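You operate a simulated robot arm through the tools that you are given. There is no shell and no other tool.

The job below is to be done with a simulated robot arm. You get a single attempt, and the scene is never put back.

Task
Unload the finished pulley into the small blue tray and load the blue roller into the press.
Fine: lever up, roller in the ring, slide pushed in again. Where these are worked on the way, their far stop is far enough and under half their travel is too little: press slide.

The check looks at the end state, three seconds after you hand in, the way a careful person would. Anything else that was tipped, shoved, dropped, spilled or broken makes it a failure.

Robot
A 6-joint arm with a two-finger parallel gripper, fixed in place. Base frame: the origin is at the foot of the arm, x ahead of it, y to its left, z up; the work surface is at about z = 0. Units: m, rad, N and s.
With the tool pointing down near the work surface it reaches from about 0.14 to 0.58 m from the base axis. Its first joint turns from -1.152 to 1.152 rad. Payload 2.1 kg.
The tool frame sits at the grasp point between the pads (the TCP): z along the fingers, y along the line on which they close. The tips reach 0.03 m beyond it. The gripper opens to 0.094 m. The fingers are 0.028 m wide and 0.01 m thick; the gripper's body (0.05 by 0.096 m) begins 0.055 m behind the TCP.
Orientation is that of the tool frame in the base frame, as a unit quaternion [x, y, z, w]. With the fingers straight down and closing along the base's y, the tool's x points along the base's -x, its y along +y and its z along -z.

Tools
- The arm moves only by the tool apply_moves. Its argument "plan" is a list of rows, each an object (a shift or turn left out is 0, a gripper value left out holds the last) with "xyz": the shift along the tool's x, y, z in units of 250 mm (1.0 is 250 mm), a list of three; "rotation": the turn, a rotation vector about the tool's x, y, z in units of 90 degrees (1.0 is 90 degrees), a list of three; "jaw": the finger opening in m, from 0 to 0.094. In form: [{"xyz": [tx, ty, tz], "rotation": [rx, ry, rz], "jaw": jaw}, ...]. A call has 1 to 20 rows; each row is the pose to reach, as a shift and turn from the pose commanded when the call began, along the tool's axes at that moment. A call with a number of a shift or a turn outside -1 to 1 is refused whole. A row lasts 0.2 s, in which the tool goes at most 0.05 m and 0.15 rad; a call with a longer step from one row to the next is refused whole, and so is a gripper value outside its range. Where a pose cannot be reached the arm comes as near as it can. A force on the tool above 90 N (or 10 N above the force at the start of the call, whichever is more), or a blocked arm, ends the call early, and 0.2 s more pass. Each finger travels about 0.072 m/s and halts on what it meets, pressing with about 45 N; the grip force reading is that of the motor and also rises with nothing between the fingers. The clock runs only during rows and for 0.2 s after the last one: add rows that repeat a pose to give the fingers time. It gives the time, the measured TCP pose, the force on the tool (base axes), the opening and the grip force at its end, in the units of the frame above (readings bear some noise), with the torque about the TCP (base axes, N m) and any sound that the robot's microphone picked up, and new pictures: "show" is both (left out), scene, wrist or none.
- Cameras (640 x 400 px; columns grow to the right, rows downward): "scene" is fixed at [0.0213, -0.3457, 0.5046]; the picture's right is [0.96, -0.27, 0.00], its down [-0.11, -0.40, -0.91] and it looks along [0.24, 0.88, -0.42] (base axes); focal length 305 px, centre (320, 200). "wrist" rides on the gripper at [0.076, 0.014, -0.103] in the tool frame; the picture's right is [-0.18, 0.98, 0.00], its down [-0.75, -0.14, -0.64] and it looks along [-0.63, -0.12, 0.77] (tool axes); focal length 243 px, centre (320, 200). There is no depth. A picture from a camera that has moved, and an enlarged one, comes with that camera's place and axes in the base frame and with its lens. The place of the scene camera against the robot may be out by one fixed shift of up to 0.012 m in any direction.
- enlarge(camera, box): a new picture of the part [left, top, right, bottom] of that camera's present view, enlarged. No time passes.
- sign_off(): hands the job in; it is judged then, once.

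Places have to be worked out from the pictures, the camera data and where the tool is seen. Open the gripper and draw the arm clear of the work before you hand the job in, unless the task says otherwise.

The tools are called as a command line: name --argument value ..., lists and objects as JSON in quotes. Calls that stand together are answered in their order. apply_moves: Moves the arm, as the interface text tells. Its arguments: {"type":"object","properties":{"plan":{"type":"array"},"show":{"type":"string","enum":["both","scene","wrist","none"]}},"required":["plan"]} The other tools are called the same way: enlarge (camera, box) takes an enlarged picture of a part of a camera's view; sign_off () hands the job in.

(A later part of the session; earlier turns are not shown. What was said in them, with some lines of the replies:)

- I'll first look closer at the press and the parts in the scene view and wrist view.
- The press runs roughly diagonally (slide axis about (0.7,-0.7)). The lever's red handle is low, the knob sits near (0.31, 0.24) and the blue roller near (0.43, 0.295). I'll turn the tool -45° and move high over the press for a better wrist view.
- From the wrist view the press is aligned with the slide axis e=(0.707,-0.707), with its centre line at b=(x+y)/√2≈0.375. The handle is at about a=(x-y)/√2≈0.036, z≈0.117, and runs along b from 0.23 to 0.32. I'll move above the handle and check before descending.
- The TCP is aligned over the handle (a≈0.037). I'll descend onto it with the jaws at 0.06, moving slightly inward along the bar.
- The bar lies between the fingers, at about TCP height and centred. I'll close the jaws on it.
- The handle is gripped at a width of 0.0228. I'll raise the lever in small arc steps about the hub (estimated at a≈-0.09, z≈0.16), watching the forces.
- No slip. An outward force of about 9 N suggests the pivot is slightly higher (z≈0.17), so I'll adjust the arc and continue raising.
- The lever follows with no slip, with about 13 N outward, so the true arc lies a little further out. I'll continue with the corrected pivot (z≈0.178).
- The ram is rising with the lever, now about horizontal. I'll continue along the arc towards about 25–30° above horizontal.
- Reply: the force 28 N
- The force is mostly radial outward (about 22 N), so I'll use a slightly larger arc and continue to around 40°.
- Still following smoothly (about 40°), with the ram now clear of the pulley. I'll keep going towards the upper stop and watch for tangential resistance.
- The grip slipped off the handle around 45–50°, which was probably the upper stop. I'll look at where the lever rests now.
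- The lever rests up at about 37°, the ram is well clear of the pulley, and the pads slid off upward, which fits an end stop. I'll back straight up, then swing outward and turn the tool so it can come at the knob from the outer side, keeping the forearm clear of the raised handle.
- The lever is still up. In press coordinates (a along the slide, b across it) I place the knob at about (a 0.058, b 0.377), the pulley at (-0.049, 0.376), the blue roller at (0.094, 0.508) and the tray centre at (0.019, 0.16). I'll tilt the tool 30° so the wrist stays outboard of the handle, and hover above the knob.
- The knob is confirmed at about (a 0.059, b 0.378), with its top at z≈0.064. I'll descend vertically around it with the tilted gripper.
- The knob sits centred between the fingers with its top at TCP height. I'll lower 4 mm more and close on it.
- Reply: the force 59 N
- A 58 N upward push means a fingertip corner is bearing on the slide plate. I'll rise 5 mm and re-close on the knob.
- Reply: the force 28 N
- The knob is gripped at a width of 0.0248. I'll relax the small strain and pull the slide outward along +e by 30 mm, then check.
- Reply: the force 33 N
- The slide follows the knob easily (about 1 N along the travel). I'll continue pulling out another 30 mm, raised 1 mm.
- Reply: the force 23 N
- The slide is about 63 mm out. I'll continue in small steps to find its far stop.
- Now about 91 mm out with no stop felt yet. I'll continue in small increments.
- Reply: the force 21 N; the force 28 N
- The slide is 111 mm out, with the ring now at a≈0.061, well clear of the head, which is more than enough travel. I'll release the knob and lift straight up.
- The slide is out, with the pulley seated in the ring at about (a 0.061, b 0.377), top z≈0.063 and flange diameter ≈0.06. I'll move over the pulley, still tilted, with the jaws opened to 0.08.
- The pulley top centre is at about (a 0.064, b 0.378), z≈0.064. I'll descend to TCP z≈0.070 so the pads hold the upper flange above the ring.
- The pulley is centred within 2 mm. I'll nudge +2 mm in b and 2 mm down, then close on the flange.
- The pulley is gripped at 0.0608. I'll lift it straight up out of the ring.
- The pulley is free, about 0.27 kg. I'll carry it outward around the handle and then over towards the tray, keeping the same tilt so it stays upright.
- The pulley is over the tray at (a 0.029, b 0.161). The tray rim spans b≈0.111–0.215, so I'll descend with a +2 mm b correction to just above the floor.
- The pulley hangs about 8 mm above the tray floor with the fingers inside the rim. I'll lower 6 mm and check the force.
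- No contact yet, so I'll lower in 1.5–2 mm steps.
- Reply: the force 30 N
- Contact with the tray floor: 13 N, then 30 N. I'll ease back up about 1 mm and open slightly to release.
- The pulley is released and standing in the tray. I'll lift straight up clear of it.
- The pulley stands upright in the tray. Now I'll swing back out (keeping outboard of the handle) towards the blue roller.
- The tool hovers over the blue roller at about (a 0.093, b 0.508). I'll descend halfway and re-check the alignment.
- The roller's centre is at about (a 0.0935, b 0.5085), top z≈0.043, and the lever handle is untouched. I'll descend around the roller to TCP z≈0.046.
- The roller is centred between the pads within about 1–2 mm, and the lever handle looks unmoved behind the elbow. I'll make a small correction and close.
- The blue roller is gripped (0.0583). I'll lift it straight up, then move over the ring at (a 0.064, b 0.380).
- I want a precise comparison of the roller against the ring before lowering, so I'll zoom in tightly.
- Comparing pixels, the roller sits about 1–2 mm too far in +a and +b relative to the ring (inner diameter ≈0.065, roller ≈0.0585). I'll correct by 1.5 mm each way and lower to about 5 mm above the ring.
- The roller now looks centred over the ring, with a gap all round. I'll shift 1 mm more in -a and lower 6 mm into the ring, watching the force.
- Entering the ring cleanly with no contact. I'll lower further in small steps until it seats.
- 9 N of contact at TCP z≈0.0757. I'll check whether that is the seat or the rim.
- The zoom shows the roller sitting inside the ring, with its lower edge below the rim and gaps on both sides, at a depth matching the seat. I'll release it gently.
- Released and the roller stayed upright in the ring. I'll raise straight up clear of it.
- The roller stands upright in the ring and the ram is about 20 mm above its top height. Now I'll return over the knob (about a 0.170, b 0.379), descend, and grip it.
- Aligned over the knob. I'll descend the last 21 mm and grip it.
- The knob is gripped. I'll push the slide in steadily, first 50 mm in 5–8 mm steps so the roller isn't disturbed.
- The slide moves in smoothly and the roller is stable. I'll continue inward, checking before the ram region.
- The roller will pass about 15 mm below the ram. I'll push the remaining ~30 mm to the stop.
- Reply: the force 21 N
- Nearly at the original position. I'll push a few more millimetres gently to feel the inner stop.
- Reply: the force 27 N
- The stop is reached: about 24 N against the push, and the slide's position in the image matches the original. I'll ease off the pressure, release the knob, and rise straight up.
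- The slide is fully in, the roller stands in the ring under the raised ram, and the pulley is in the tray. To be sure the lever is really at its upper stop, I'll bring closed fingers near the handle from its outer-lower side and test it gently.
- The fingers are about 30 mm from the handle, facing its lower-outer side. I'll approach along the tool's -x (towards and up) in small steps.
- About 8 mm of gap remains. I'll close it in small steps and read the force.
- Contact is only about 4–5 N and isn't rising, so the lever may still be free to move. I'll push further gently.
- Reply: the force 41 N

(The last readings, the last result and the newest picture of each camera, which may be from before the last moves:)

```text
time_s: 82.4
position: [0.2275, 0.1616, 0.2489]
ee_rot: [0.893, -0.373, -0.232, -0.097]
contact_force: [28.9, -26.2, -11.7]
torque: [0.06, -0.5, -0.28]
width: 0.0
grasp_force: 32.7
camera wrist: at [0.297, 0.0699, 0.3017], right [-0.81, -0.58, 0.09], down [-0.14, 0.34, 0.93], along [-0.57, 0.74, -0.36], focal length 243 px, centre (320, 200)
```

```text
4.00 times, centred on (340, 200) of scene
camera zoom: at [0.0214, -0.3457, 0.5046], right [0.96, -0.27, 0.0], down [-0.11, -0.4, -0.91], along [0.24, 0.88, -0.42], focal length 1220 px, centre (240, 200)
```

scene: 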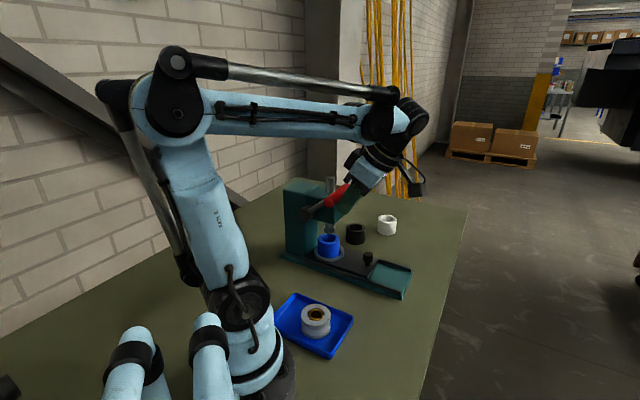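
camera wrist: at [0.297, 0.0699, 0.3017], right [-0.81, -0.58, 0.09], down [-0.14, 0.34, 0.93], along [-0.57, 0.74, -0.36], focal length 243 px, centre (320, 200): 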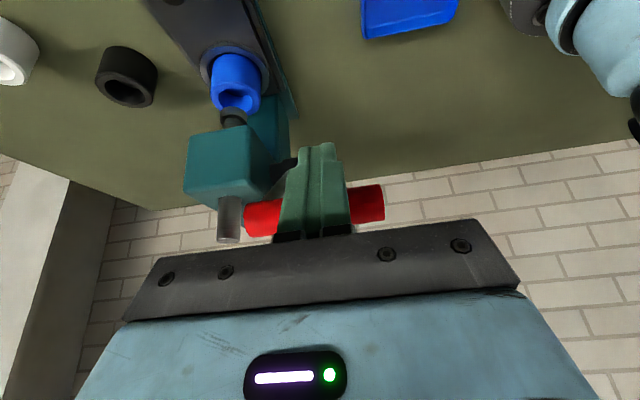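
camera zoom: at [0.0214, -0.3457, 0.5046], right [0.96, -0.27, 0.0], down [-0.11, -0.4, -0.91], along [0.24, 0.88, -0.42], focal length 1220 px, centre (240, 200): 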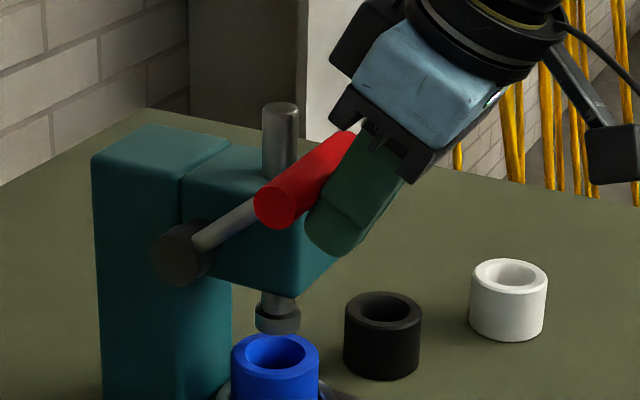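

The force jumped to about 39 N with no further motion, so the lever is now firmly against its upper stop after moving a couple of degrees more. I'll back off gently and check that it stays.

apply_moves --plan '[{"xyz": [0.015, 0, 0], "jaw": 0.0}, {"xyz": [0.03, 0, 0]}, {"xyz": [0.08, 0, 0]}, {"xyz": [0.16, 0, 0]}, {"xyz": [0.28, 0, -0.05]}, {"xyz": [0.4, 0, -0.12]}, {"xyz": [0.4, 0, -0.12], "jaw": 0.05}, {"xyz": [0.4, 0, -0.12], "jaw": 0.05}]' --show "both"

enlarge --camera "scene" --box '[290, 150, 390, 250]'

```text
time_s: 84.2
position: [0.2955, 0.0934, 0.2255]
ee_rot: [0.893, -0.369, -0.238, -0.099]
contact_force: [0.0, -0.4, -0.7]
torque: [0.0, -0.03, -0.03]
width: 0.05
grasp_force: 0.0
camera wrist: at [0.3667, 0.0004, 0.2774], right [-0.81, -0.58, 0.09], down [-0.14, 0.33, 0.93], along [-0.57, 0.74, -0.35], focal length 243 px, centre (320, 200)
```

scene: 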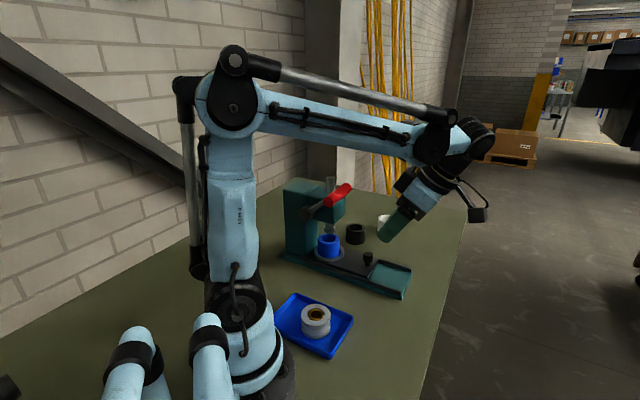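
wrist: 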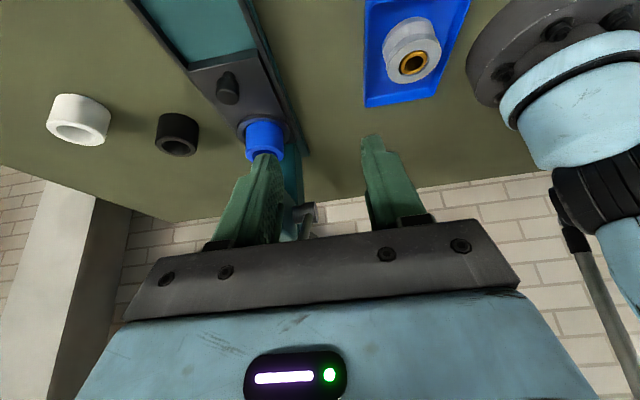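

```text
4.00 times, centred on (340, 200) of scene
camera zoom: at [0.0213, -0.3457, 0.5046], right [0.96, -0.27, 0.0], down [-0.11, -0.4, -0.91], along [0.24, 0.88, -0.42], focal length 1220 px, centre (240, 200)
```

zoom: 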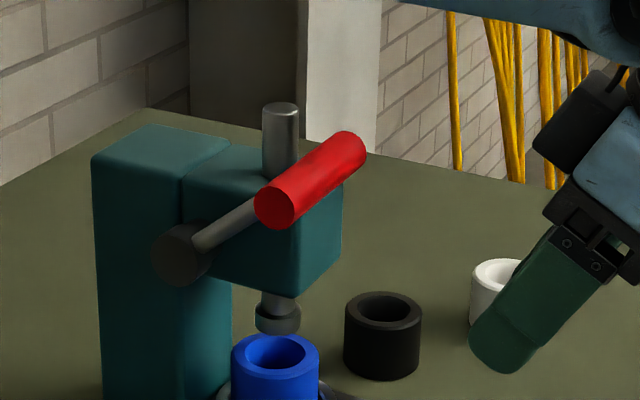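

The lever holds at its upper stop. I'll raise the arm clear with the gripper open and take a final look.

apply_moves --plan '[{"xyz": [-0.04, 0, -0.08], "jaw": 0.08}, {"xyz": [-0.08, 0, -0.18]}, {"xyz": [-0.1, 0, -0.28]}, {"xyz": [-0.1, 0, -0.38]}, {"xyz": [-0.1, 0, -0.4]}, {"xyz": [-0.1, 0, -0.4]}]' --show "both"

enlarge --camera "scene" --box '[260, 170, 440, 370]'

enlarge --camera "scene" --box '[305, 220, 365, 280]'

```text
time_s: 85.6
position: [0.3156, 0.0729, 0.3254]
ee_rot: [0.893, -0.37, -0.237, -0.099]
contact_force: [0.7, 0.1, -0.1]
torque: [0.01, -0.03, -0.01]
width: 0.0798
grasp_force: 0.1
camera wrist: at [0.3869, -0.0191, 0.3768], right [-0.81, -0.58, 0.09], down [-0.14, 0.33, 0.93], along [-0.57, 0.74, -0.35], focal length 243 px, centre (320, 200)
```

scene: 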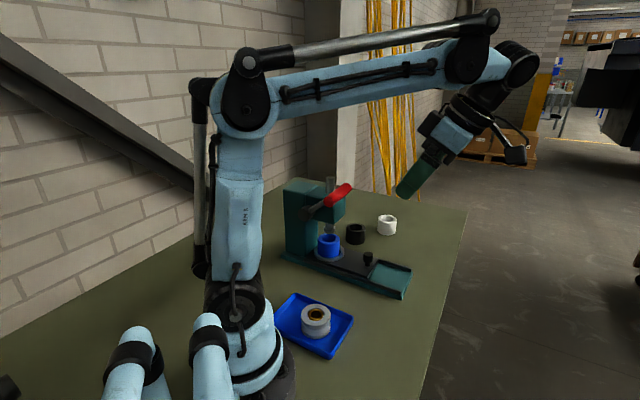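
wrist: 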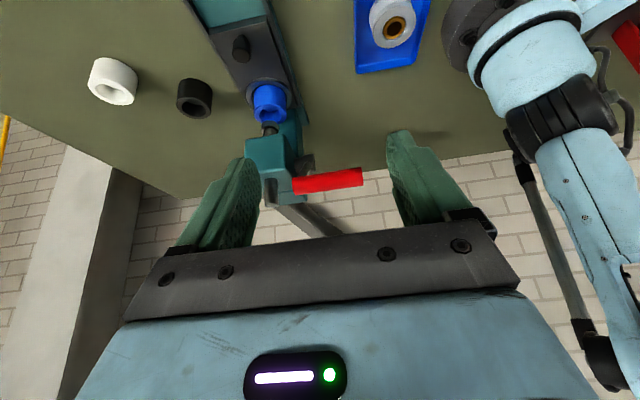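

```text
2.00 times, centred on (350, 270) of scene
camera zoom: at [0.0213, -0.3457, 0.5046], right [0.96, -0.27, 0.0], down [-0.11, -0.4, -0.91], along [0.24, 0.88, -0.42], focal length 610 px, centre (260, 60)
```

zoom: 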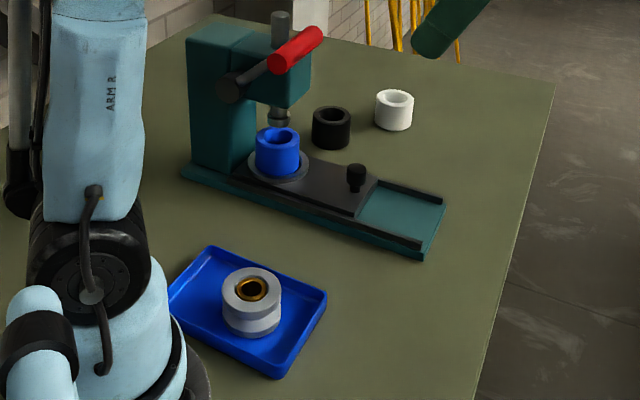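

```text
6.67 times, centred on (335, 250) of scene
camera zoom: at [0.0213, -0.3457, 0.5046], right [0.96, -0.27, 0.0], down [-0.11, -0.4, -0.91], along [0.24, 0.88, -0.42], focal length 2034 px, centre (220, -133)
```

zoom: 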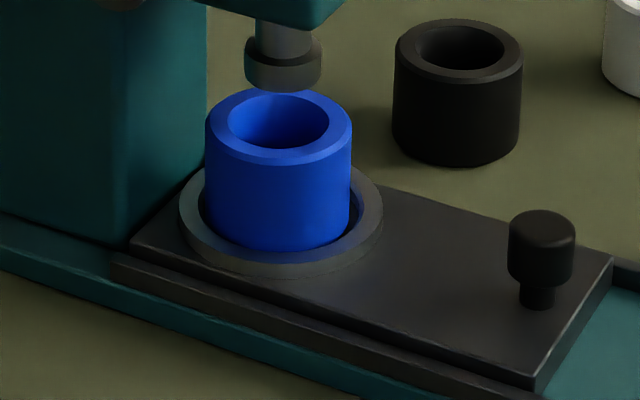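

The final views show the lever at its upper stop, the blue roller upright in the ring, and the slide fully in. The pulley stands in the blue tray, the black and white rollers look untouched, and the arm is clear with the gripper open. I'm handing in.

sign_off

```text
The job is handed in.
```

The finished pulley is in the small blue tray and the blue roller is loaded in the press. I have handed the job in; the result of the check has not come back to me.

- **Lever:** it slipped out of the grip on the first lift, so I went back and pushed it until it met a hard stop. It stayed up after I backed off.
- **Pulley:** it is standing upright in the tray.
- **Slide:** I pulled it out about 111 mm without reaching its outer stop, which I judged to be well past half its travel. It is now pushed back in against its inner stop, in the same place as at the start.
- **Roller:** it is upright in the ring, under the raised ram, with clearance above it.
- **Everything else:** in the last pictures the black and white rollers looked unmoved. The arm is raised clear with the gripper open.

While gripping the knob, the fingertips pressed on the slide plate with about 58 N for a moment before I lifted off. I saw no mark or shift from it.
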